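You operate a simulated robot arm through the tools that you are given. There is no shell and no other tool.

You run a simulated robot arm. Do the job below in one go: nothing can be reset, and whatever is moved stays where it is left.

TASK
Cap the half-wrapped stack with the blue disc, then wrap the high band.
Fine: disc centred on the top tyre; height lever over, film arm swung in, crank till covered, arm swung out to part the film. Where these are worked on the way, their far stop is far enough and under half their travel is too little: film arm.

Only the result counts: the job must be done as asked and must still hold three seconds after the hand-in. Knocking over, shifting, dropping, spilling or breaking anything else fails it. A push-on lid holds only when it is set on centred and level and pressed home; a screw cap is set on level and turned clockwise until tight.

THE ROBOT
A 7-joint arm with a two-finger parallel gripper, fixed in place. Base frame: the origin is on the floor under the middle of its stand, x ahead of it, y to its left, z up; the work surface is at about z = 0.8. Lengths are in m, angles in rad, forces in N, time in s.
It reaches about 1.372 m from its shoulder. Its first joint turns from -2.601 to 2.601 rad. Payload 3.43 kg.
The TCP is the grasp point between the finger pads, 0.03 m short of the fingertips. In the tool frame z runs along the fingers and y along their closing line. The gripper opens to 0.094 m. The fingers are 0.028 m wide and 0.01 m thick; the gripper's body (0.05 by 0.096 m) begins 0.055 m behind the TCP.
Orientation is told as [roll, pitch, yaw] about the base's x, y, z axes, in that order, counted from this pose: with the fingers straight down and closing along the base's y, the tool's x points along the base's -x, its y along +y and its z along -z.

THE INTERFACE
- The arm moves only by the tool send_rows. Its argument "commands" is a list of rows, each a list of 6 numbers: the shift along the tool's x, y, z in units of 30 mm (1.0 is 30 mm), then the turn, a rotation vector about the tool's x, y, z in units of 5 degrees (1.0 is 5 degrees). In form: [[tx, ty, tz, ax, ay, az], ...]. A call has 1 to 20 rows; each row shifts and turns the commanded pose from where the row before left it, along the tool's axes as they then stand. "hand" is the finger opening in m, from 0 to 0.094, set as the call begins (left out, the last holds). A call with a number of a shift or a turn outside -1 to 1 is refused whole. Rows are played at 5 a second. More than 0.05 m and 0.15 rad between two rows, or a gripper value outside its range, and nothing of the call is played. A pose out of reach is approached as far as the arm can. The call stops where the force on the tool passes 70 N (or 10 N more than at its start, if that is more) or the arm is blocked; 0.2 s more then pass. The fingers move at their own pace (about 0.045 m/s each) and stop on an object; they squeeze with about 25 N. The grip force told is the motor's: it shows also when the fingers shut on nothing. Time passes only in rows, and 0.2 s behind the last, so rows that do not move let the fingers close. It gives the time, the measured TCP pose, the force on the tool (base axes), the opening and the grip force at its end, in the units of the frame above (readings bear some noise), with the torque about the TCP (base axes, N m) and any sound that the robot's microphone picked up.
- Cameras (640 x 400 px; columns grow to the right, rows downward): "scene" is fixed at [0.2214, 0.498, 1.3866]; the picture's right is [0.76, -0.65, 0.00], its down [-0.35, -0.41, -0.84] and it looks along [0.54, 0.64, -0.54] (base axes); focal length 242 px, centre (320, 200). "wrist" rides on the gripper at [0.076, 0.014, -0.102] in the tool frame; the picture's right is [-0.18, 0.98, 0.00], its down [-0.75, -0.14, -0.64] and it looks along [-0.63, -0.12, 0.77] (tool axes); focal length 243 px, centre (320, 200). There is no depth. A picture from a camera that has moved, and an enlarged one, comes with that camera's place and axes in the base frame and with its lens.
- capture(camera): a new picture of that camera. The clock stands still meanwhile.
- zoom(camera, box): a new picture of the part [left, top, right, bottom] of that camera's present view, enlarged. The clock stands still meanwhile.
- finish_job(): hands the job in; it is judged then, once.

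Nothing tells you positions but the pictures and the camera data. Unless the task says otherwise, let go and move clear before handing in.

The tools are called after ">>>" as name(argument=value, ...) on one line, values as JSON. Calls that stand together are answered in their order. send_rows: Moves the arm, as the interface text tells. Its arguments: {"type":"object","properties":{"commands":{"type":"array"},"hand":{"type":"number"}},"required":["commands"]} The other tools are called the same way: capture (camera) takes a picture; zoom (camera, box) takes an enlarged picture of a part of a camera's view; finish_job () hands the job in.

At the start:

```text
time: 0.0
position: [0.7707, 0.6194, 1.232]
tcp_rot: [0.0, 0.0, -0.001]
contact_force: [-0.1, -0.4, 0.1]
ft_torque: [-0.02, 0.0, -0.02]
finger_gap: 0.0941
gripper_force: 0.1
```

scene: 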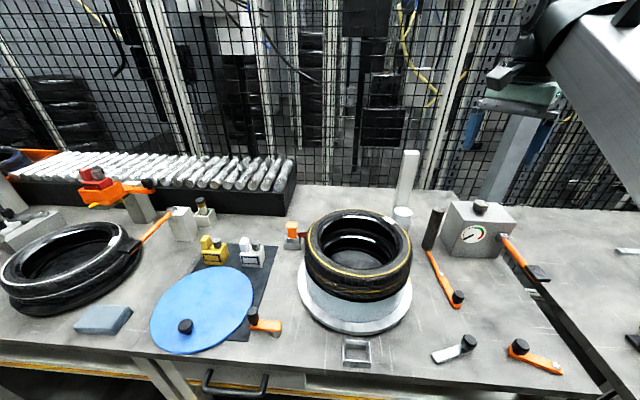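
wrist: 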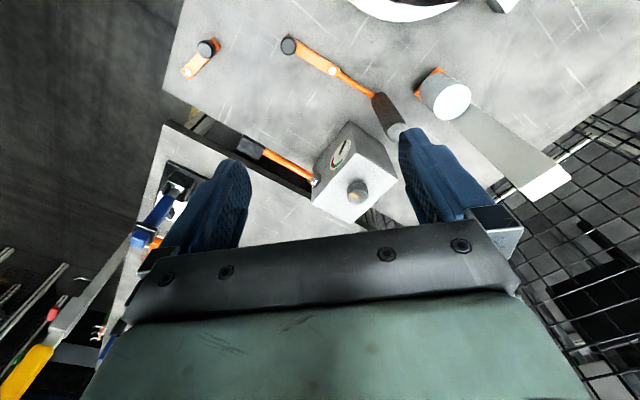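

I see a tyre stack on a turntable, half-wrapped, with a blue disc with a black knob to its left, and several orange/grey levers with black knobs around it. I'll zoom in on the parts before moving.

>>> zoom(camera="scene", box=[280, 180, 440, 380])

>>> zoom(camera="scene", box=[400, 180, 600, 380])

>>> zoom(camera="scene", box=[140, 190, 300, 370])

>>> zoom(camera="scene", box=[0, 150, 160, 350])

>>> capture(camera="wrist")

```text
2.00 times, centred on (360, 280) of scene
camera zoom: at [0.2214, 0.498, 1.3866], right [0.76, -0.65, 0.0], down [-0.35, -0.41, -0.84], along [0.54, 0.64, -0.54], focal length 485 px, centre (240, 40)
```

zoom: 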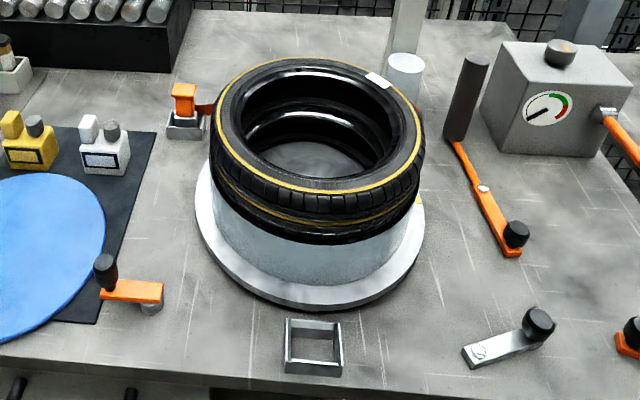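

```text
2.00 times, centred on (500, 280) of scene
camera zoom: at [0.2214, 0.498, 1.3866], right [0.76, -0.65, 0.0], down [-0.35, -0.41, -0.84], along [0.54, 0.64, -0.54], focal length 485 px, centre (-40, 40)
```

zoom: 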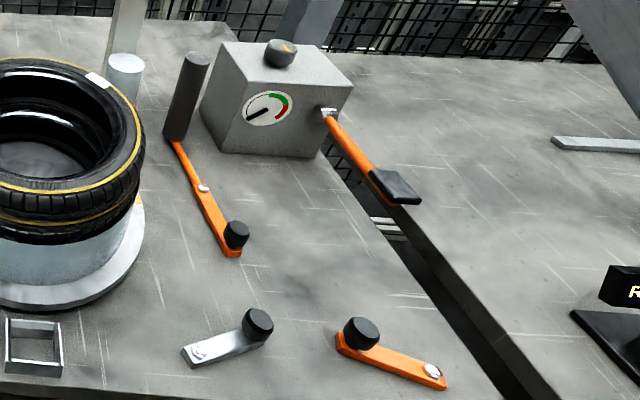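

```text
2.22 times, centred on (220, 280) of scene
camera zoom: at [0.2214, 0.498, 1.3866], right [0.76, -0.65, 0.0], down [-0.35, -0.41, -0.84], along [0.54, 0.64, -0.54], focal length 538 px, centre (542, 22)
```

zoom: 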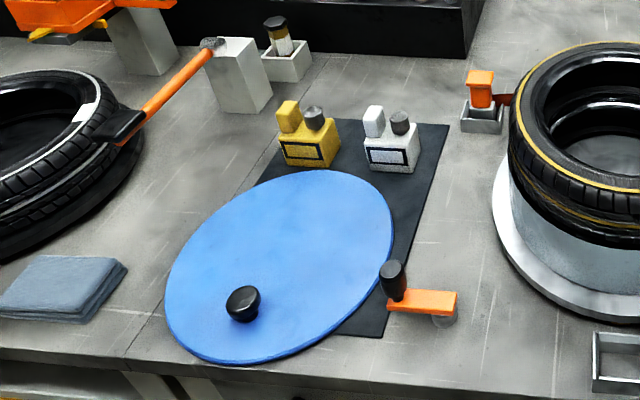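

```text
2.00 times, centred on (80, 250) of scene
camera zoom: at [0.2214, 0.498, 1.3866], right [0.76, -0.65, 0.0], down [-0.35, -0.41, -0.84], along [0.54, 0.64, -0.54], focal length 485 px, centre (800, 100)
```

zoom: 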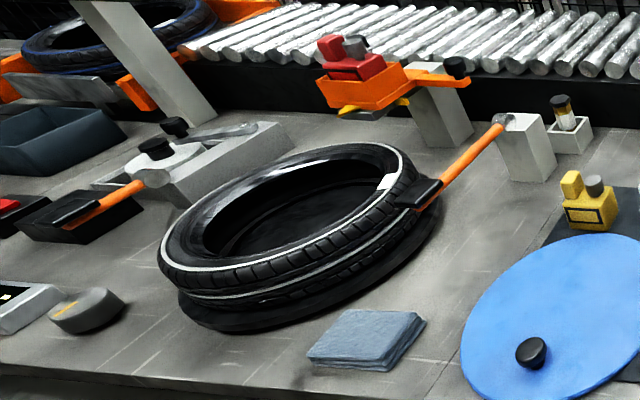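

```text
taken
camera wrist: at [0.6943, 0.6324, 1.334], right [0.18, 0.98, 0.0], down [0.75, -0.14, 0.64], along [0.63, -0.12, -0.77], focal length 243 px, centre (320, 200)
```

wrist: 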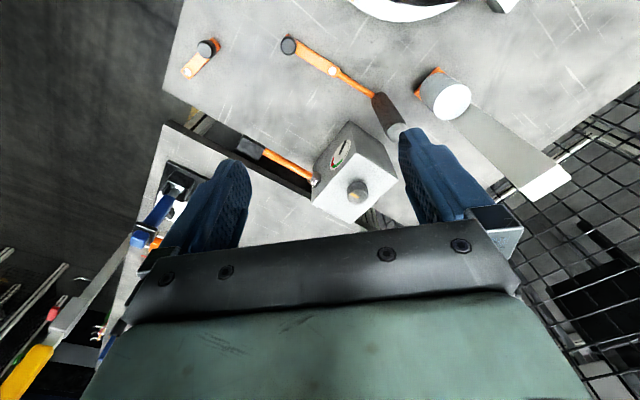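

The stack stands at roughly (0.585, 0.785) with its top near z≈0.975. The disc lies near (0.24, 0.99), and its knob looks off-centre. The film arm pivots near (0.80, 0.63), and two small levers sit near (0.6–0.75, 0.36–0.53). I'll move the wrist camera to look closely at the levers.

>>> send_rows(commands=[[1, -0.333, 0.367, 0, 0, 0], [1, -0.333, 0.367, 0, 0, 0], [1, -0.333, 0.367, 0, 0, 0], [1, -0.333, 0.367, 0, 0, 0], [1, -0.333, 0.367, 0, 0, 0], [1, -0.333, 0.367, 0, 0, 0], [1, -0.333, 0.367, 0, 0, 0], [1, -0.333, 0.367, 0, 0, 0], [1, -0.333, 0.367, 0, 0, 0], [1, -0.333, 0.367, 0, 0, 0], [1, -0.333, 0.367, 0, 0, 0], [1, -0.333, 0.367, 0, 0, 0]])

>>> capture(camera="wrist")

>>> capture(camera="scene")

```text
time: 2.6
position: [0.4092, 0.5002, 1.0954]
tcp_rot: [0.007, -0.005, 0.002]
contact_force: [0.3, 0.1, 0.3]
ft_torque: [0.0, 0.01, 0.0]
finger_gap: 0.094
gripper_force: 0.0
```

```text
taken
camera wrist: at [0.3342, 0.513, 1.1986], right [0.18, 0.98, 0.01], down [0.75, -0.15, 0.65], along [0.64, -0.11, -0.76], focal length 243 px, centre (320, 200)
```

wrist: 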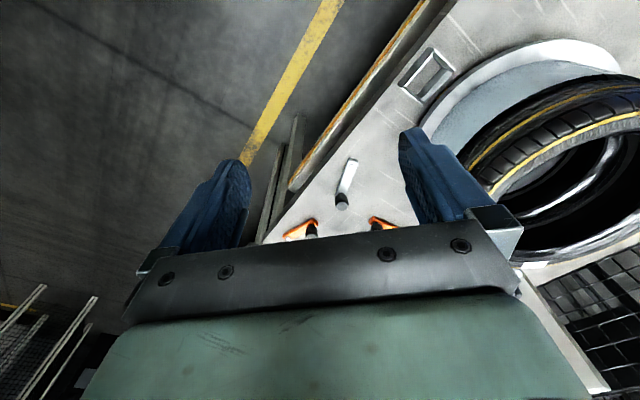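

```text
taken
```

scene: 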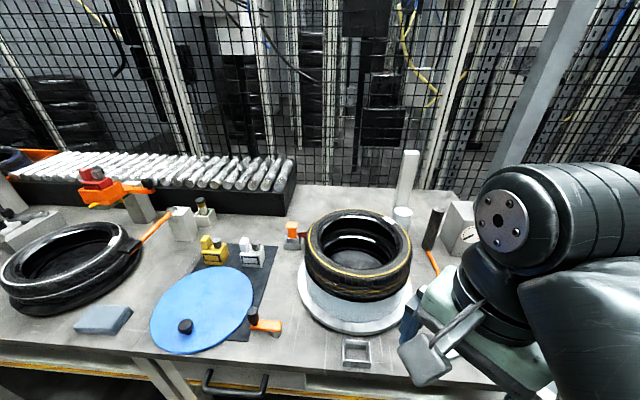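

The levers are visible between the fingers. I'll zoom in on the grey and orange ones.

>>> zoom(camera="wrist", box=[270, 120, 430, 240])

>>> zoom(camera="wrist", box=[380, 20, 640, 280])

```text
3.33 times, centred on (350, 180) of wrist
camera zoom: at [0.3342, 0.513, 1.1986], right [0.18, 0.98, 0.01], down [0.75, -0.15, 0.65], along [0.64, -0.11, -0.76], focal length 809 px, centre (220, 267)
```

zoom: 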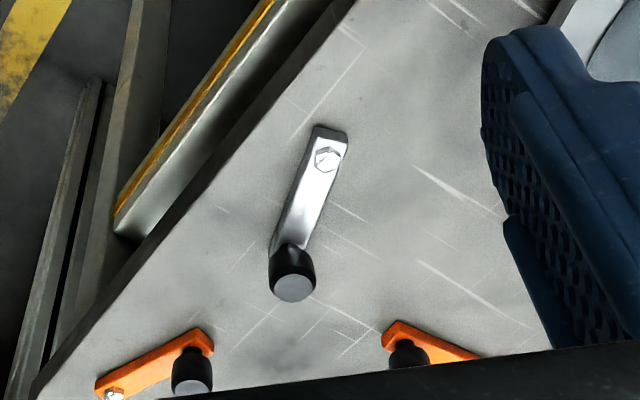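

```text
1.54 times, centred on (510, 150) of wrist
camera zoom: at [0.3342, 0.513, 1.1986], right [0.18, 0.98, 0.01], down [0.75, -0.15, 0.65], along [0.64, -0.11, -0.76], focal length 373 px, centre (28, 277)
```

zoom: 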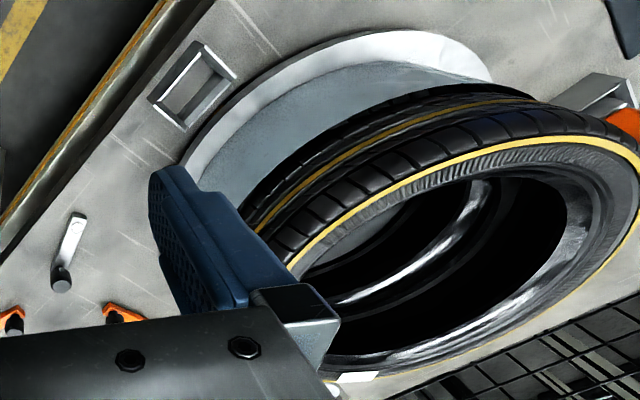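

The two small levers have no obvious labels from here, so I'll move in over them for a more vertical view.

>>> send_rows(commands=[[-0.92, -0.19, 0.16, 0, 0, 0], [-0.92, -0.19, 0.16, 0, 0, 0], [-0.92, -0.19, 0.16, 0, 0, 0], [-0.92, -0.19, 0.16, 0, 0, 0], [-0.92, -0.19, 0.16, 0, 0, 0], [-0.92, -0.19, 0.16, 0, 0, 0], [-0.92, -0.19, 0.16, 0, 0, 0]])

>>> capture(camera="wrist")

>>> zoom(camera="wrist", box=[180, 0, 480, 200])

```text
time: 4.2
position: [0.6043, 0.4614, 1.0665]
tcp_rot: [0.001, 0.0, -0.001]
contact_force: [-0.2, 0.6, 0.0]
ft_torque: [0.02, 0.01, 0.01]
finger_gap: 0.094
gripper_force: 0.0
```

```text
taken
camera wrist: at [0.5281, 0.4741, 1.1706], right [0.18, 0.98, 0.0], down [0.75, -0.14, 0.64], along [0.63, -0.12, -0.77], focal length 243 px, centre (320, 200)
```

wrist: 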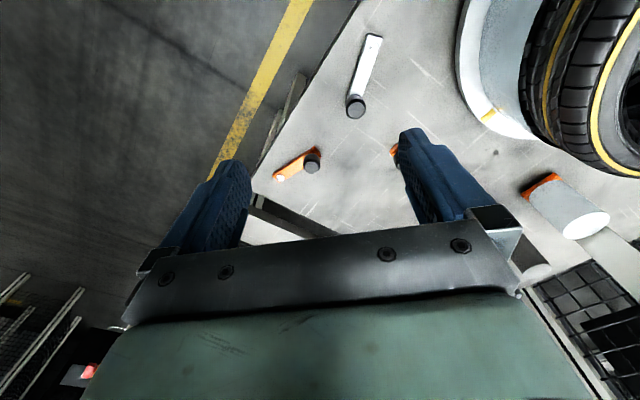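

```text
2.00 times, centred on (330, 100) of wrist
camera zoom: at [0.5281, 0.4741, 1.1706], right [0.18, 0.98, 0.0], down [0.75, -0.14, 0.64], along [0.63, -0.12, -0.77], focal length 485 px, centre (300, 400)
```

zoom: 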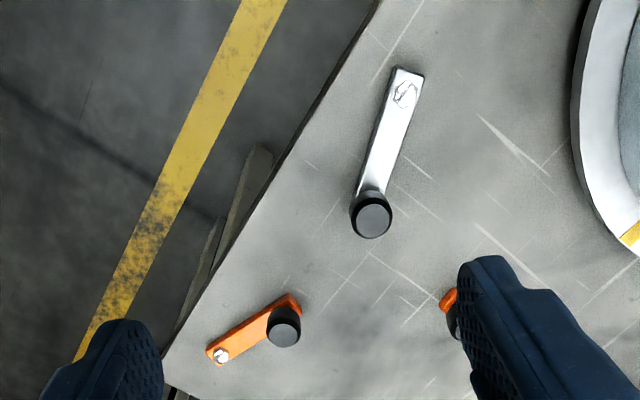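

I make out a mast near (0.91, 0.87) with a white roll in front of it, and a dark roller on the film arm. I'll raise up and look at the mast, roll and film arm more closely to understand what the levers do.

>>> send_rows(commands=[[0, 0, -0.9, 0, 0, 0], [0, 0, -0.9, 0, 0, 0], [0, 0.5, -0.9, 0, 0, 0], [0, 1, -0.6, 0, 0, 0], [0, 1, -0.6, 0, 0, 0], [-0.5, 1, 0, 0, 0, 0], [-0.5, 1, 0, 0, 0, 0], [-0.5, 1, 0, 0, 0, 0], [-0.5, 1, 0, 0, 0, 0], [-0.5, 1, 0, 0, 0, 0]])

>>> capture(camera="wrist")

>>> zoom(camera="wrist", box=[220, 0, 520, 200])

>>> capture(camera="scene")

```text
time: 6.4
position: [0.6834, 0.6899, 1.1733]
tcp_rot: [0.0, 0.001, -0.001]
contact_force: [-0.9, -0.2, 1.2]
ft_torque: [0.01, -0.04, 0.04]
finger_gap: 0.094
gripper_force: 0.0
out of reach, approached as far as the arm can: row 4, 5
```

```text
taken
camera wrist: at [0.6074, 0.7021, 1.2756], right [0.18, 0.98, 0.0], down [0.75, -0.14, 0.64], along [0.63, -0.12, -0.77], focal length 243 px, centre (320, 200)
```

wrist: 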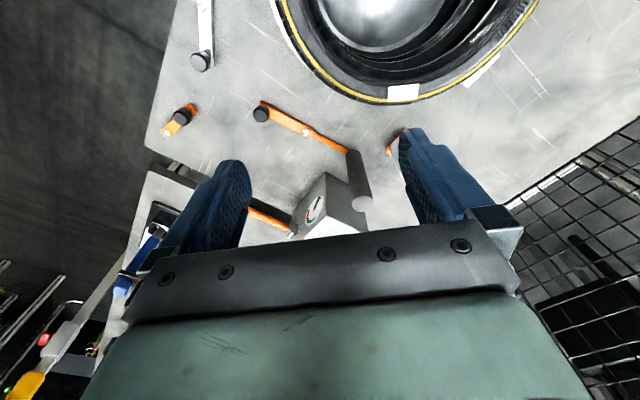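

```text
2.00 times, centred on (370, 100) of wrist
camera zoom: at [0.6074, 0.7021, 1.2756], right [0.18, 0.98, 0.0], down [0.75, -0.14, 0.64], along [0.63, -0.12, -0.77], focal length 485 px, centre (220, 400)
```

zoom: 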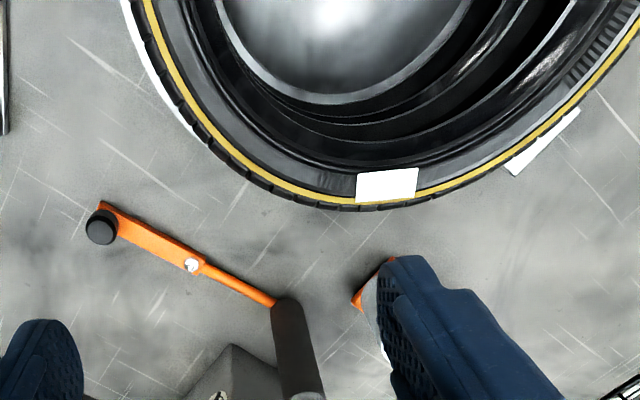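

```text
taken
```

scene: 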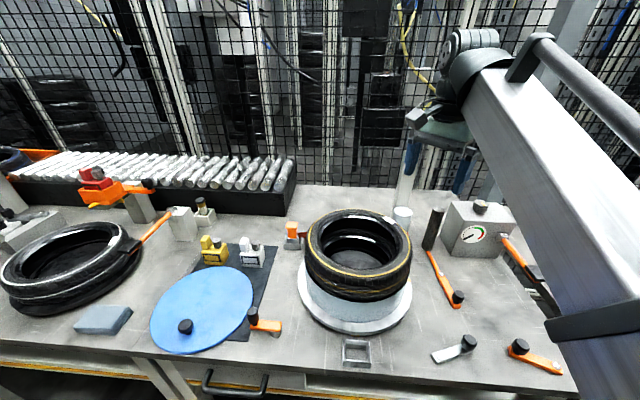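

I'll shift slightly so the white roll and mast show in the gap between the fingers.

>>> send_rows(commands=[[-0.5, 1, -0.2, 0, 0, 0], [-0.5, 1, -0.2, 0, 0, 0], [-0.5, 0.5, 0, 0, 0, 0], [-0.5, 0.5, 0, 0, 0, 0]])

>>> capture(camera="wrist")

>>> zoom(camera="wrist", box=[220, 40, 460, 200])

```text
time: 7.4
position: [0.743, 0.7781, 1.1839]
tcp_rot: [-0.001, 0.0, 0.0]
contact_force: [-0.6, -1.2, -0.8]
ft_torque: [-0.03, 0.0, 0.03]
finger_gap: 0.094
gripper_force: 0.0
```

```text
taken
camera wrist: at [0.6678, 0.7921, 1.2864], right [0.18, 0.98, 0.0], down [0.75, -0.14, 0.64], along [0.63, -0.12, -0.77], focal length 243 px, centre (320, 200)
```

wrist: 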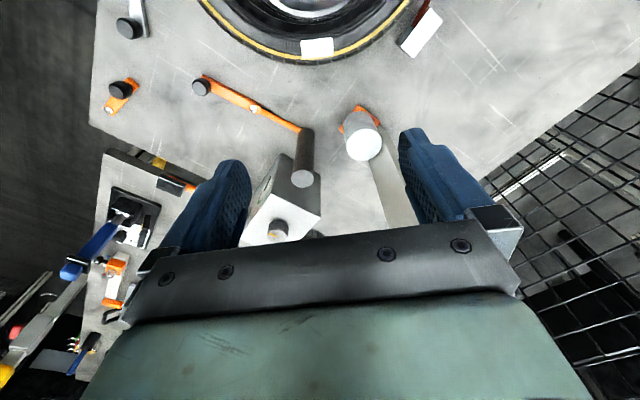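

```text
2.50 times, centred on (340, 120) of wrist
camera zoom: at [0.6678, 0.7921, 1.2864], right [0.18, 0.98, 0.0], down [0.75, -0.14, 0.64], along [0.63, -0.12, -0.77], focal length 606 px, centre (270, 400)
```

zoom: 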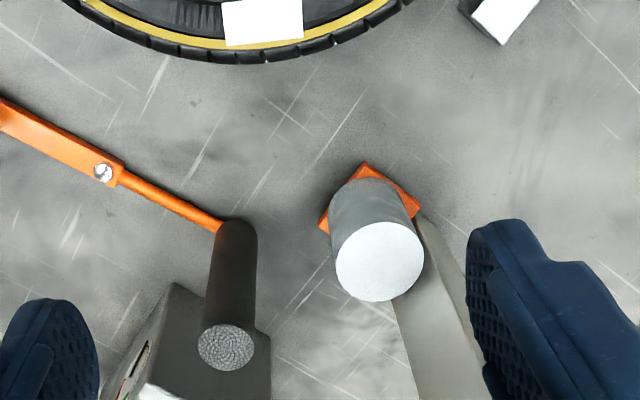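

The white roll sits low on an orange carriage at the mast. The height lever should raise it, so I'll zoom in hard on both candidate levers and their surroundings.

>>> zoom(camera="scene", box=[420, 325, 490, 370])

>>> zoom(camera="scene", box=[500, 325, 570, 385])

>>> zoom(camera="wrist", box=[90, 0, 250, 120])

>>> zoom(camera="scene", box=[270, 200, 330, 260])

>>> zoom(camera="scene", box=[330, 325, 390, 375])

>>> zoom(camera="scene", box=[385, 140, 455, 250])

```text
8.89 times, centred on (455, 348) of scene
camera zoom: at [0.2214, 0.498, 1.3866], right [0.76, -0.65, 0.0], down [-0.35, -0.41, -0.84], along [0.54, 0.64, -0.54], focal length 2154 px, centre (-880, -1111)
```

zoom: 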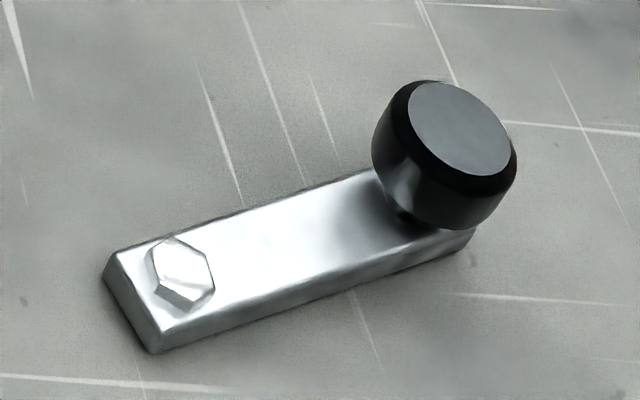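

```text
6.67 times, centred on (535, 355) of scene
camera zoom: at [0.2214, 0.498, 1.3866], right [0.76, -0.65, 0.0], down [-0.35, -0.41, -0.84], along [0.54, 0.64, -0.54], focal length 1616 px, centre (-1113, -833)
```

zoom: 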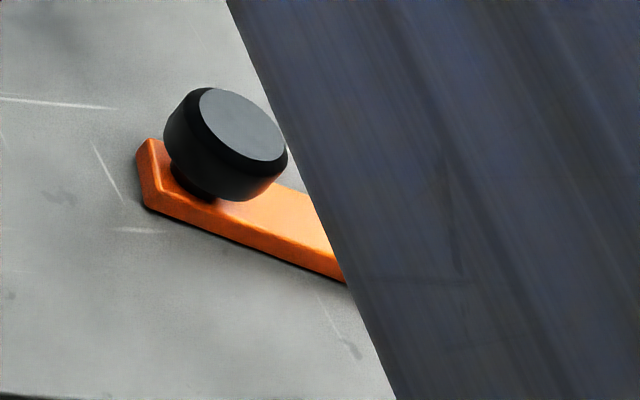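

```text
3.33 times, centred on (170, 60) of wrist
camera zoom: at [0.6678, 0.7921, 1.2864], right [0.18, 0.98, 0.0], down [0.75, -0.14, 0.64], along [0.63, -0.12, -0.77], focal length 809 px, centre (820, 667)
```

zoom: 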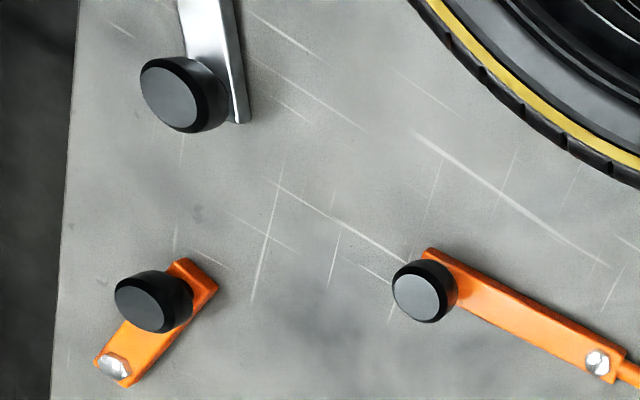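

```text
6.67 times, centred on (300, 230) of scene
camera zoom: at [0.2214, 0.498, 1.3866], right [0.76, -0.65, 0.0], down [-0.35, -0.41, -0.84], along [0.54, 0.64, -0.54], focal length 1616 px, centre (453, 0)
```

zoom: 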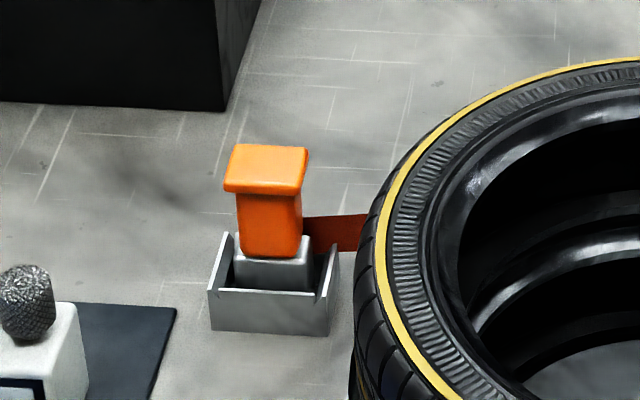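

```text
8.00 times, centred on (360, 350) of scene
camera zoom: at [0.2214, 0.498, 1.3866], right [0.76, -0.65, 0.0], down [-0.35, -0.41, -0.84], along [0.54, 0.64, -0.54], focal length 1939 px, centre (0, -1000)
```

zoom: 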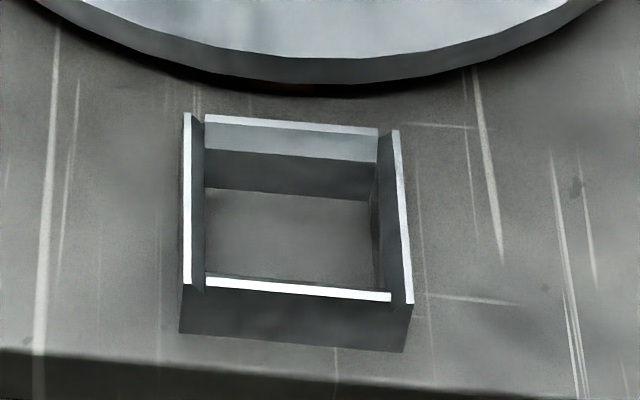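

```text
3.64 times, centred on (420, 195) of scene
camera zoom: at [0.2214, 0.498, 1.3866], right [0.76, -0.65, 0.0], down [-0.35, -0.41, -0.84], along [0.54, 0.64, -0.54], focal length 881 px, centre (-44, 218)
```

zoom: 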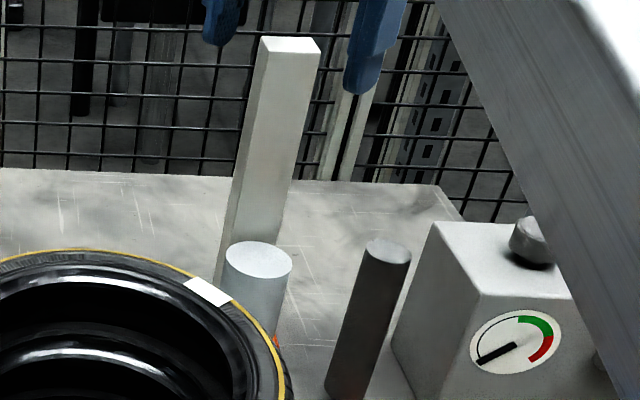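

There's an orange-handled piece in a small tray at about (0.54, 1.02) with a red tongue reaching toward the turntable, and a matching empty tray in front. This could be a lock on the turntable, so I'll look at it closely.

>>> send_rows(commands=[[0.937, 0.785, 0.3, 0, 0, 0], [0.937, 0.785, 0.3, 0, 0, 0], [0.937, 0.785, 0.3, 0, 0, 0], [0.937, 0.785, 0.3, 0, 0, 0], [0.937, 0.785, 0.3, 0, 0, 0], [0.937, 0.785, 0.3, 0, 0, 0], [0.937, 0.785, 0.3, 0, 0, 0], [0.937, 0.785, 0.3, 0, 0, 0], [0.937, 0.785, 0.3, 0, 0, 0]])

>>> capture(camera="wrist")

>>> zoom(camera="wrist", box=[220, 0, 460, 160])

>>> capture(camera="scene")

```text
time: 9.4
position: [0.4908, 0.9907, 1.102]
tcp_rot: [0.001, -0.001, -0.001]
contact_force: [1.2, -0.7, 0.1]
ft_torque: [0.03, 0.04, 0.0]
finger_gap: 0.094
gripper_force: 0.1
```

```text
taken
camera wrist: at [0.4153, 1.0039, 1.2047], right [0.18, 0.98, 0.0], down [0.75, -0.14, 0.64], along [0.63, -0.12, -0.77], focal length 243 px, centre (320, 200)
```

wrist: 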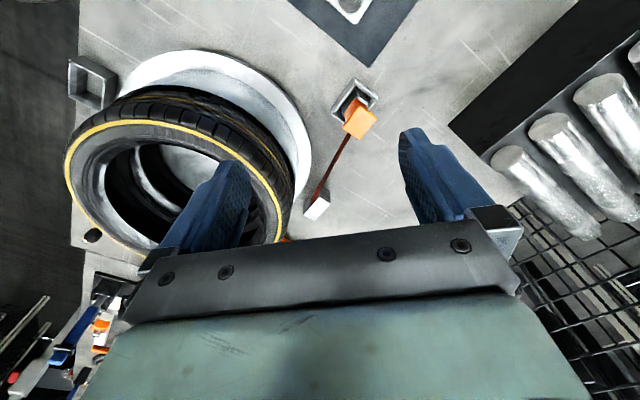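

```text
2.50 times, centred on (340, 80) of wrist
camera zoom: at [0.4153, 1.0039, 1.2047], right [0.18, 0.98, 0.0], down [0.75, -0.14, 0.64], along [0.63, -0.12, -0.77], focal length 606 px, centre (270, 500)
```

zoom: 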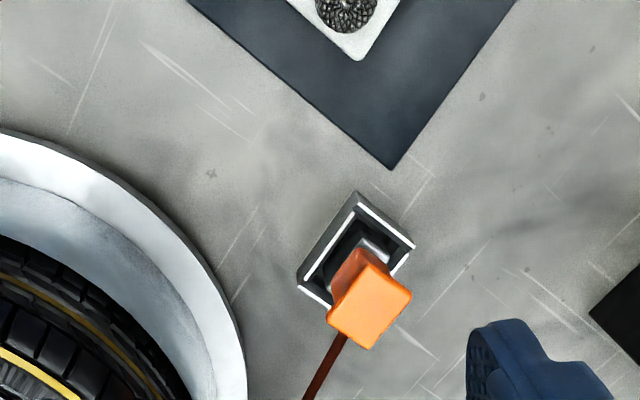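

```text
taken
```

scene: 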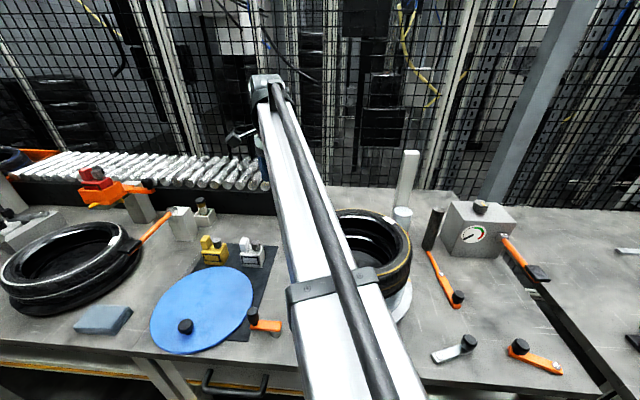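

I'll look more closely at the red strip and the white piece at its end.

>>> zoom(camera="wrist", box=[270, 60, 410, 240])

>>> zoom(camera="wrist", box=[60, 20, 330, 250])

```text
2.22 times, centred on (340, 150) of wrist
camera zoom: at [0.4153, 1.0039, 1.2047], right [0.18, 0.98, 0.0], down [0.75, -0.14, 0.64], along [0.63, -0.12, -0.77], focal length 539 px, centre (276, 311)
```

zoom: 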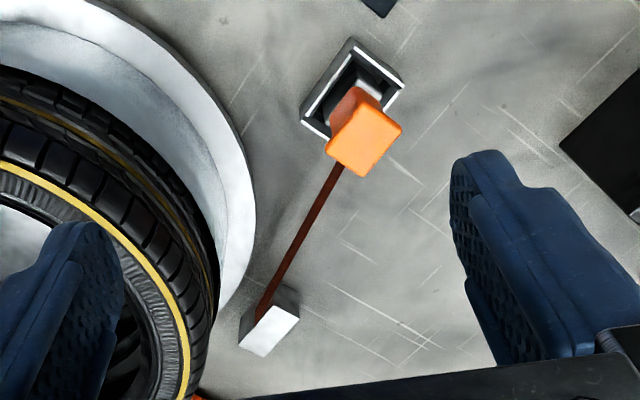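

```text
1.74 times, centred on (195, 135) of wrist
camera zoom: at [0.4153, 1.0039, 1.2047], right [0.18, 0.98, 0.0], down [0.75, -0.14, 0.64], along [0.63, -0.12, -0.77], focal length 422 px, centre (537, 313)
```

zoom: 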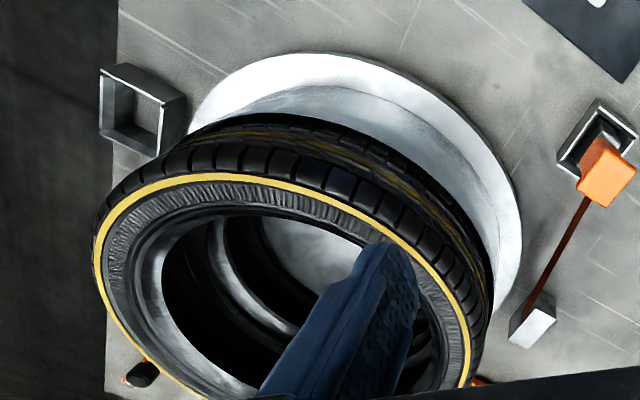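

The red strip runs about 0.2 m from the stack centre, clear of the turntable, so I'll leave that piece alone. Next I'll inspect the blue disc and its knob with the wrist camera.

>>> send_rows(commands=[[0.93, -0.1, 0, 0, 0, 0], [0.93, -0.1, 0, 0, 0, 0], [0.93, -0.1, 0, 0, 0, 0], [0.93, -0.1, 0, 0, 0, 0], [0.93, -0.1, 0, 0, 0, 0], [0.93, -0.1, 0, 0, 0, 0], [0.93, -0.1, 0, 0, 0, 0], [0.93, -0.1, 0, 0, 0, 0], [0.93, -0.1, 0, 0, 0, 0], [0.93, -0.1, 0, 0, 0, 0], [0.93, -0.1, 0, 0, 0, 0], [0.93, -0.1, 0, 0, 0, 0]])

>>> capture(camera="wrist")

>>> capture(camera="scene")

```text
time: 12.0
position: [0.1567, 0.9515, 1.1037]
tcp_rot: [0.0, 0.0, -0.001]
contact_force: [0.2, 0.5, 0.5]
ft_torque: [-0.01, 0.0, -0.01]
finger_gap: 0.094
gripper_force: 0.0
```

```text
taken
camera wrist: at [0.0794, 0.9656, 1.2069], right [0.18, 0.98, 0.0], down [0.75, -0.14, 0.64], along [0.63, -0.12, -0.77], focal length 243 px, centre (320, 200)
```

wrist: 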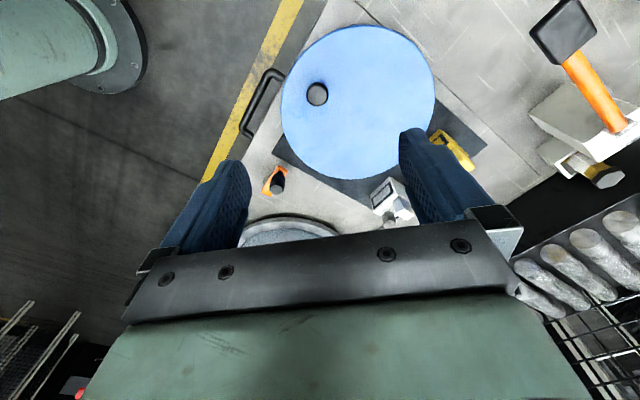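

```text
taken
```

scene: 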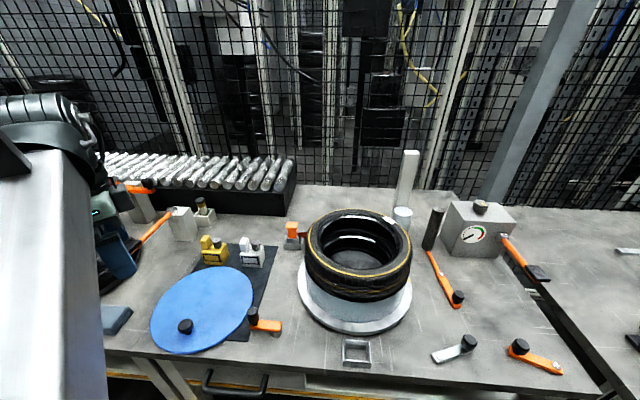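

The knob is clearly off-centre on the disc. I'll measure both from an enlarged view.

>>> zoom(camera="wrist", box=[260, 10, 460, 210])

>>> zoom(camera="wrist", box=[280, 60, 360, 130])

>>> zoom(camera="scene", box=[145, 260, 265, 360])

```text
2.00 times, centred on (360, 110) of wrist
camera zoom: at [0.0794, 0.9656, 1.2069], right [0.18, 0.98, 0.0], down [0.75, -0.14, 0.64], along [0.63, -0.12, -0.77], focal length 485 px, centre (240, 380)
```

zoom: 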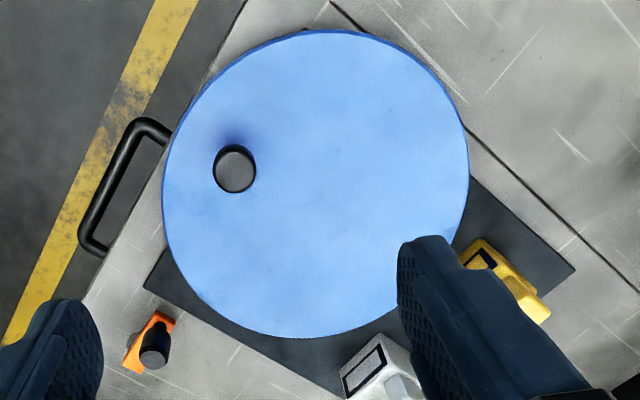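

```text
5.71 times, centred on (320, 95) of wrist
camera zoom: at [0.0794, 0.9656, 1.2069], right [0.18, 0.98, 0.0], down [0.75, -0.14, 0.64], along [0.63, -0.12, -0.77], focal length 1386 px, centre (320, 800)
```

zoom: 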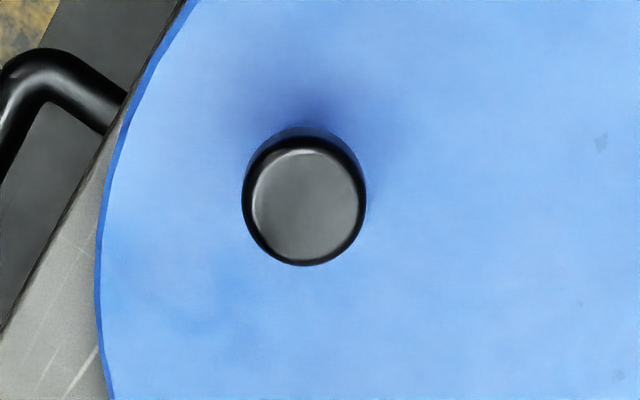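

```text
4.00 times, centred on (205, 310) of scene
camera zoom: at [0.2214, 0.498, 1.3866], right [0.76, -0.65, 0.0], down [-0.35, -0.41, -0.84], along [0.54, 0.64, -0.54], focal length 969 px, centre (780, -240)
```

zoom: 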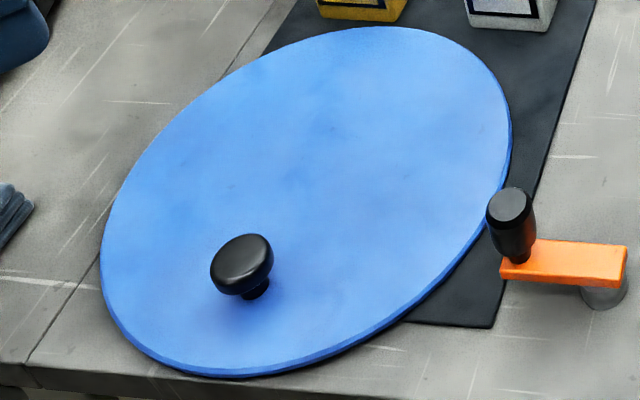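

Measured values: disc centre ≈ (0.239, 0.997) with radius ≈ 0.123, and knob ≈ (0.188, 0.942) with its top near z≈0.833. The offset is 0.075 m at about 47°. I'll come down above the knob and turn so the closing line lies along that offset, which keeps the disc from drooping.

>>> send_rows(commands=[[-0.177, -0.053, 0.9, 0, 0, 0], [-0.177, -0.053, 0.9, 0, 0, 0], [-0.177, -0.053, 0.9, 0, 0, 0], [-0.177, -0.053, 0.9, 0, 0, 0], [-0.177, -0.053, 0.9, 0, 0, 0], [-0.177, -0.053, 0.9, 0, 0, 0], [0, 0, 0, 0, 0, 0.947], [0, 0, 0, 0, 0, 0.947], [0, 0, 0, 0, 0, 0.947], [0, 0, 0, 0, 0, 0.947], [0, 0, 0, 0, 0, 0.947], [0, 0, 0, 0, 0, 0.947], [0, 0, 0, 0, 0, 0.947], [0, 0, 0, 0, 0, 0.947], [0, 0, 0, 0, 0, 0.947]])

>>> capture(camera="wrist")

>>> capture(camera="scene")

```text
time: 15.2
position: [0.1864, 0.9432, 0.9401]
tcp_rot: [-0.001, -0.002, -0.744]
contact_force: [0.3, -0.7, 0.7]
ft_torque: [-0.02, 0.03, 0.01]
finger_gap: 0.094
gripper_force: 0.1
```

```text
taken
camera wrist: at [0.1402, 1.0051, 1.0435], right [0.8, 0.6, 0.0], down [0.46, -0.61, 0.64], along [0.38, -0.51, -0.77], focal length 243 px, centre (320, 200)
```

wrist: 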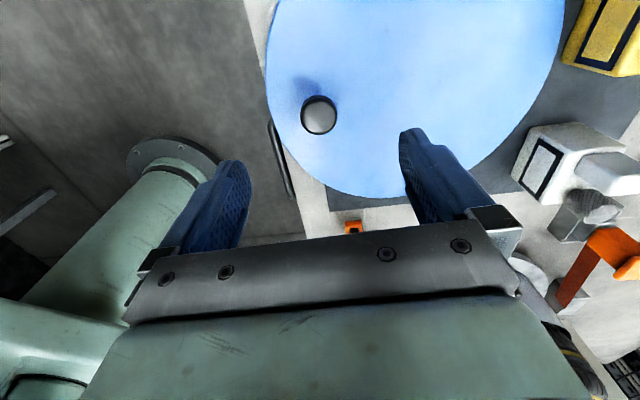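

```text
taken
```

scene: 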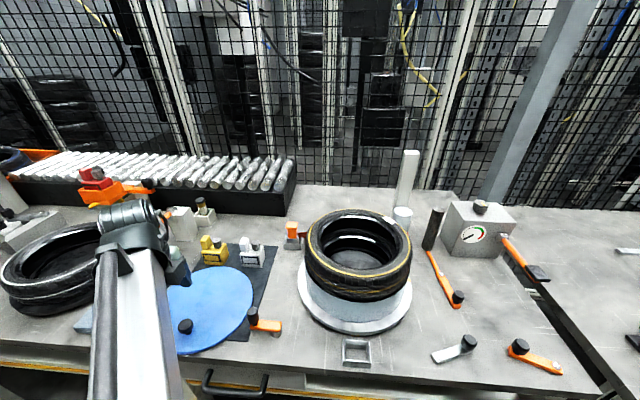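

>>> zoom(camera="wrist", box=[260, 60, 380, 160])

>>> zoom(camera="wrist", box=[230, 0, 590, 220])

```text
4.00 times, centred on (320, 110) of wrist
camera zoom: at [0.1402, 1.0051, 1.0435], right [0.8, 0.6, 0.0], down [0.46, -0.61, 0.64], along [0.38, -0.51, -0.77], focal length 970 px, centre (320, 560)
```

zoom: 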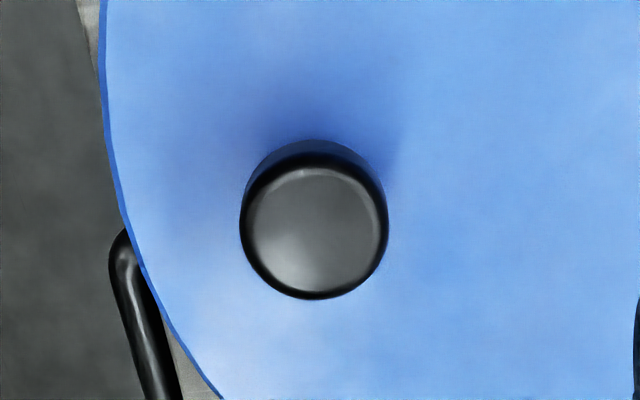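

```text
1.78 times, centred on (410, 110) of wrist
camera zoom: at [0.1402, 1.0051, 1.0435], right [0.8, 0.6, 0.0], down [0.46, -0.61, 0.64], along [0.38, -0.51, -0.77], focal length 431 px, centre (160, 360)
```

zoom: 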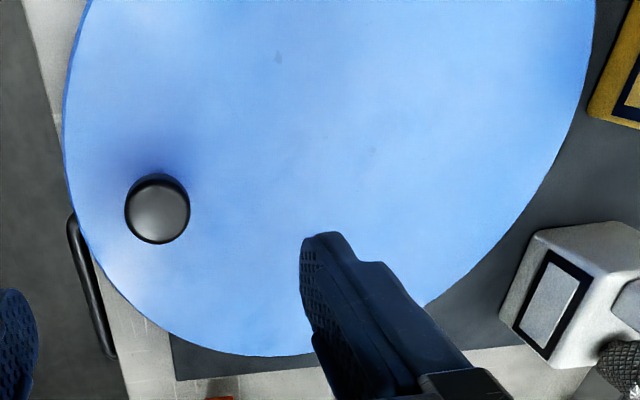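

The knob's top is centred at about (0.188, 0.940), almost directly under the TCP. I'll descend to just above the disc surface and check before gripping.

>>> send_rows(commands=[[-0.1, -0.04, 0.6, 0, 0, 0], [0, 0, 0.6, 0, 0, 0], [0, 0, 0.6, 0, 0, 0], [0, 0, 0.6, 0, 0, 0], [0, 0, 0.5, 0, 0, 0], [0, 0, 0, 0, 0, 0]])

>>> capture(camera="wrist")

>>> zoom(camera="scene", box=[130, 250, 290, 370])

```text
time: 16.6
position: [0.1878, 0.9415, 0.8542]
tcp_rot: [-0.001, -0.001, -0.743]
contact_force: [0.0, 0.3, 0.0]
ft_torque: [-0.01, 0.01, 0.0]
finger_gap: 0.0939
gripper_force: 0.1
```

```text
taken
camera wrist: at [0.1418, 1.0026, 0.9558], right [0.8, 0.6, 0.0], down [0.46, -0.61, 0.64], along [0.38, -0.51, -0.77], focal length 243 px, centre (320, 200)
```

wrist: 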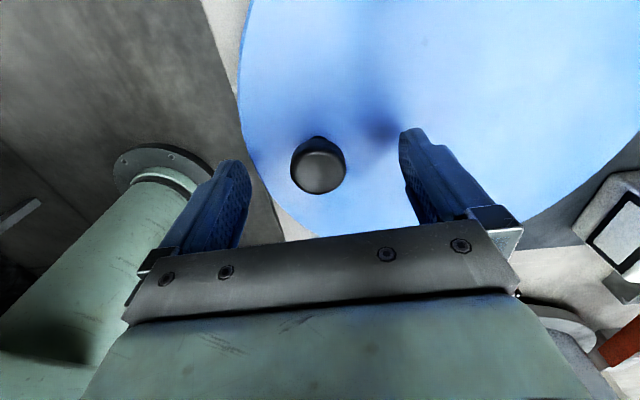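

```text
3.33 times, centred on (210, 310) of scene
camera zoom: at [0.2214, 0.498, 1.3866], right [0.76, -0.65, 0.0], down [-0.35, -0.41, -0.84], along [0.54, 0.64, -0.54], focal length 808 px, centre (687, -167)
```

zoom: 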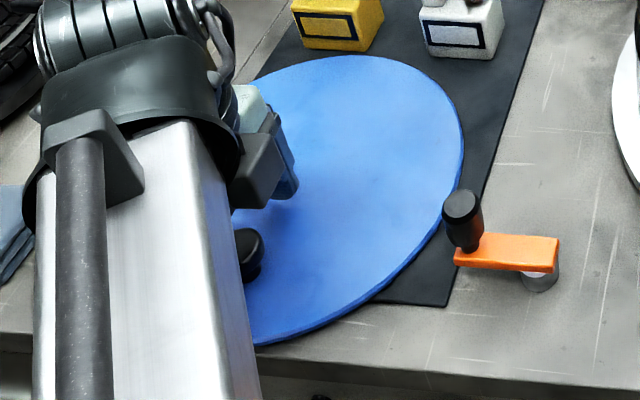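

The knob sits centred between the fingers. I'll go down another 9 mm and close on it.

>>> send_rows(commands=[[-0.02, 0, 0.1, 0, 0, 0], [0, 0, 0.1, 0, 0, 0], [0, 0, 0.1, 0, 0, 0], [0, 0, 0, 0, 0, 0]])

>>> capture(camera="wrist")

```text
time: 17.6
position: [0.188, 0.9408, 0.8436]
tcp_rot: [0.001, 0.001, -0.743]
contact_force: [-0.1, -0.4, -0.3]
ft_torque: [0.01, 0.02, 0.01]
finger_gap: 0.0938
gripper_force: 0.0
```

```text
taken
camera wrist: at [0.1418, 1.0024, 0.9476], right [0.8, 0.6, 0.0], down [0.46, -0.61, 0.64], along [0.38, -0.51, -0.77], focal length 243 px, centre (320, 200)
```

wrist: 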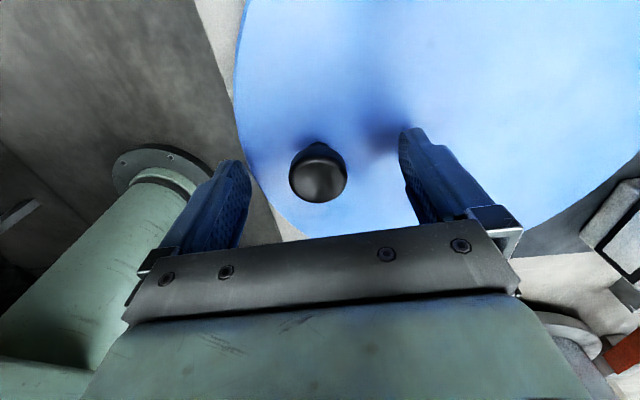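

>>> send_rows(commands=[[0, 0, 0, 0, 0, 0], [0, 0, 0, 0, 0, 0], [0, 0, 0, 0, 0, 0], [0, 0, 0, 0, 0, 0], [0, 0, 0, 0, 0, 0], [0, 0, 0, 0, 0, 0], [0, 0, 0, 0, 0, 0]], hand=0)

>>> capture(camera="wrist")

```text
time: 19.2
position: [0.1866, 0.9404, 0.8445]
tcp_rot: [-0.001, 0.0, -0.742]
contact_force: [-1.4, -1.7, 0.4]
ft_torque: [-0.05, 0.06, 0.06]
finger_gap: 0.0309
gripper_force: 25.2
```

```text
taken
camera wrist: at [0.1417, 1.0023, 0.9478], right [0.8, 0.6, 0.0], down [0.46, -0.61, 0.64], along [0.38, -0.51, -0.77], focal length 243 px, centre (320, 200)
```

wrist: 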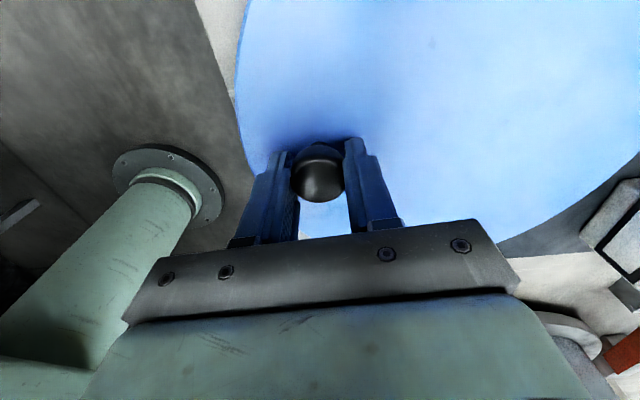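

The knob is gripped (0.031 m). I'll lift a little and check how the disc hangs.

>>> send_rows(commands=[[0, 0, -0.3, 0, 0, 0], [0, 0, -0.4, 0, 0, 0], [0, 0, -0.5, 0, 0, 0], [0, 0, -0.5, 0, 0, 0], [0, 0, 0, 0, 0, 0]])

>>> capture(camera="wrist")

>>> capture(camera="scene")

```text
time: 20.4
position: [0.1888, 0.9417, 0.8957]
tcp_rot: [0.001, 0.0, -0.744]
contact_force: [-0.2, -0.6, -1.5]
ft_torque: [-0.08, 0.08, 0.0]
finger_gap: 0.0309
gripper_force: 24.5
```

```text
taken
camera wrist: at [0.1422, 1.0026, 0.9989], right [0.8, 0.6, 0.0], down [0.46, -0.61, 0.64], along [0.38, -0.51, -0.77], focal length 243 px, centre (320, 200)
```

wrist: 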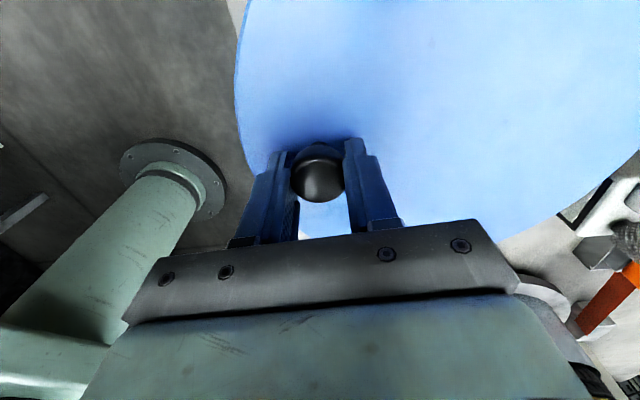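

```text
taken
```

scene: 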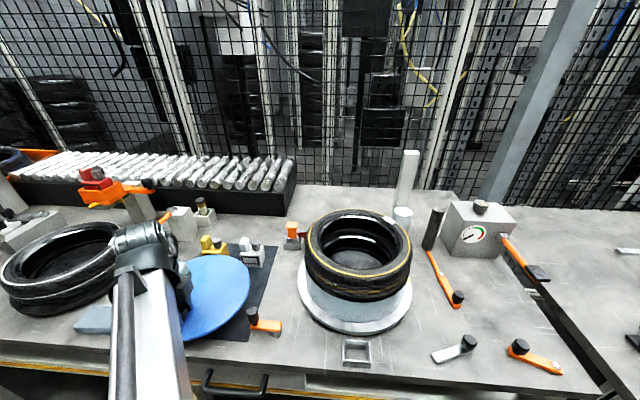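

The disc is light (about 0.15 kg) and hangs rigid and level. Before carrying it over I'll measure the tyre top precisely in the scene camera.

>>> zoom(camera="scene", box=[290, 195, 430, 345])

>>> send_rows(commands=[[0, 0, -0.8, 0, 0, 0], [0, 0, -0.8, 0, 0, 0], [0, 0, -0.8, 0, 0, 0], [0, 0, -0.8, 0, 0, 0], [0, 0, -0.8, 0, 0, 0], [0, 0, -0.8, 0, 0, 0], [0, 0, -0.8, 0, 0, 0]])

>>> capture(camera="scene")

```text
2.67 times, centred on (360, 270) of scene
camera zoom: at [0.2214, 0.498, 1.3866], right [0.76, -0.65, 0.0], down [-0.35, -0.41, -0.84], along [0.54, 0.64, -0.54], focal length 646 px, centre (213, 13)
```

zoom: 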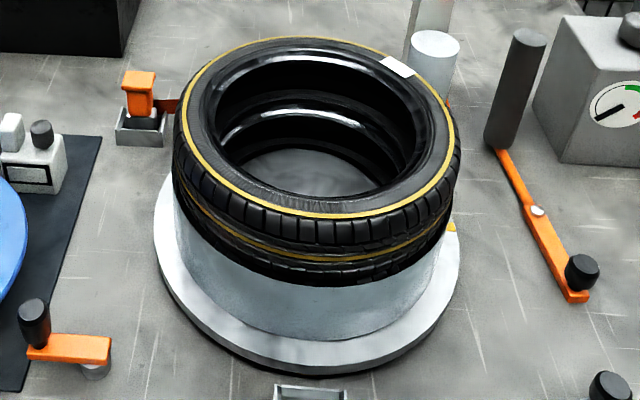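

```text
time: 22.0
position: [0.1889, 0.9414, 1.0636]
tcp_rot: [0.001, -0.001, -0.744]
contact_force: [-0.4, 0.0, -1.7]
ft_torque: [-0.07, 0.1, 0.02]
finger_gap: 0.0308
gripper_force: 24.9
```

```text
taken
```

scene: 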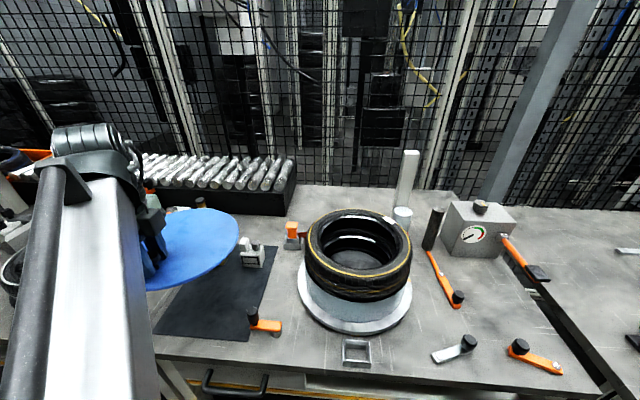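

The stack axis comes out at about (0.596, 0.787) with its top near z≈0.975, and the turntable rim gives the same axis. With the disc centre 0.076 m ahead of the TCP, the TCP must go to about (0.544, 0.731). I'll carry it there high.

>>> send_rows(commands=[[-0.5, 0.1, -0.05, 0, 0, 0], [-0.897, 0.191, -0.05, 0, 0, 0], [-0.897, 0.191, -0.05, 0, 0, 0], [-0.897, 0.191, -0.05, 0, 0, 0], [-0.897, 0.191, -0.05, 0, 0, 0], [-0.897, 0.191, -0.05, 0, 0, 0], [-0.897, 0.191, -0.05, 0, 0, 0], [-0.897, 0.191, -0.05, 0, 0, 0], [-0.897, 0.191, -0.05, 0, 0, 0], [-0.897, 0.191, -0.05, 0, 0, 0], [-0.897, 0.191, -0.05, 0, 0, 0], [-0.897, 0.191, -0.05, 0, 0, 0], [-0.897, 0.191, -0.05, 0, 0, 0], [-0.897, 0.191, -0.05, 0, 0, 0], [-0.897, 0.191, -0.05, 0, 0, 0], [-0.4, 0.09, 0, 0, 0, 0], [0, 0, 0, 0, 0, 0]])

>>> capture(camera="scene")

>>> capture(camera="wrist")

```text
time: 25.6
position: [0.5434, 0.7295, 1.0852]
tcp_rot: [0.0, 0.0, -0.744]
contact_force: [-0.6, -0.7, -1.4]
ft_torque: [-0.1, 0.08, -0.04]
finger_gap: 0.0309
gripper_force: 25.3
```

```text
taken
```

scene: 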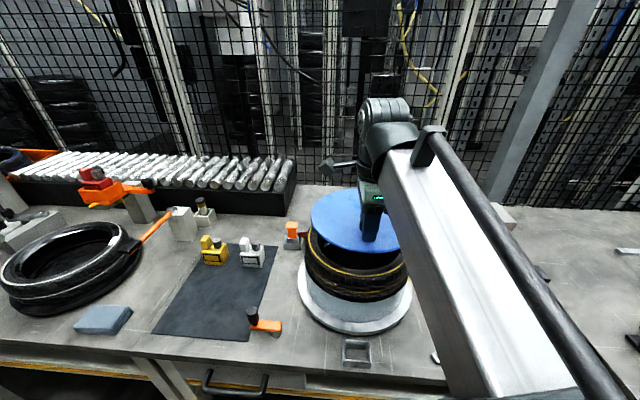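

```text
taken
camera wrist: at [0.4975, 0.7914, 1.1887], right [0.8, 0.6, 0.0], down [0.46, -0.61, 0.64], along [0.38, -0.51, -0.77], focal length 243 px, centre (320, 200)
```

wrist: 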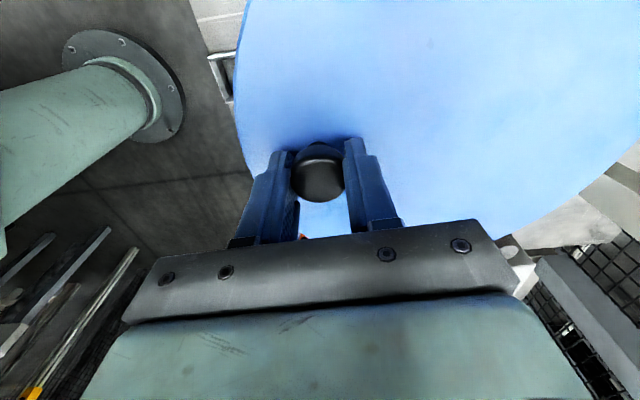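

>>> zoom(camera="scene", box=[290, 175, 430, 315])

```text
2.86 times, centred on (360, 245) of scene
camera zoom: at [0.2214, 0.498, 1.3866], right [0.76, -0.65, 0.0], down [-0.35, -0.41, -0.84], along [0.54, 0.64, -0.54], focal length 692 px, centre (206, 71)
```

zoom: 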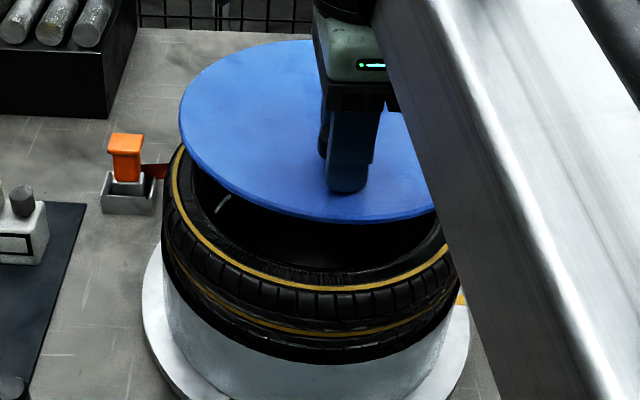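

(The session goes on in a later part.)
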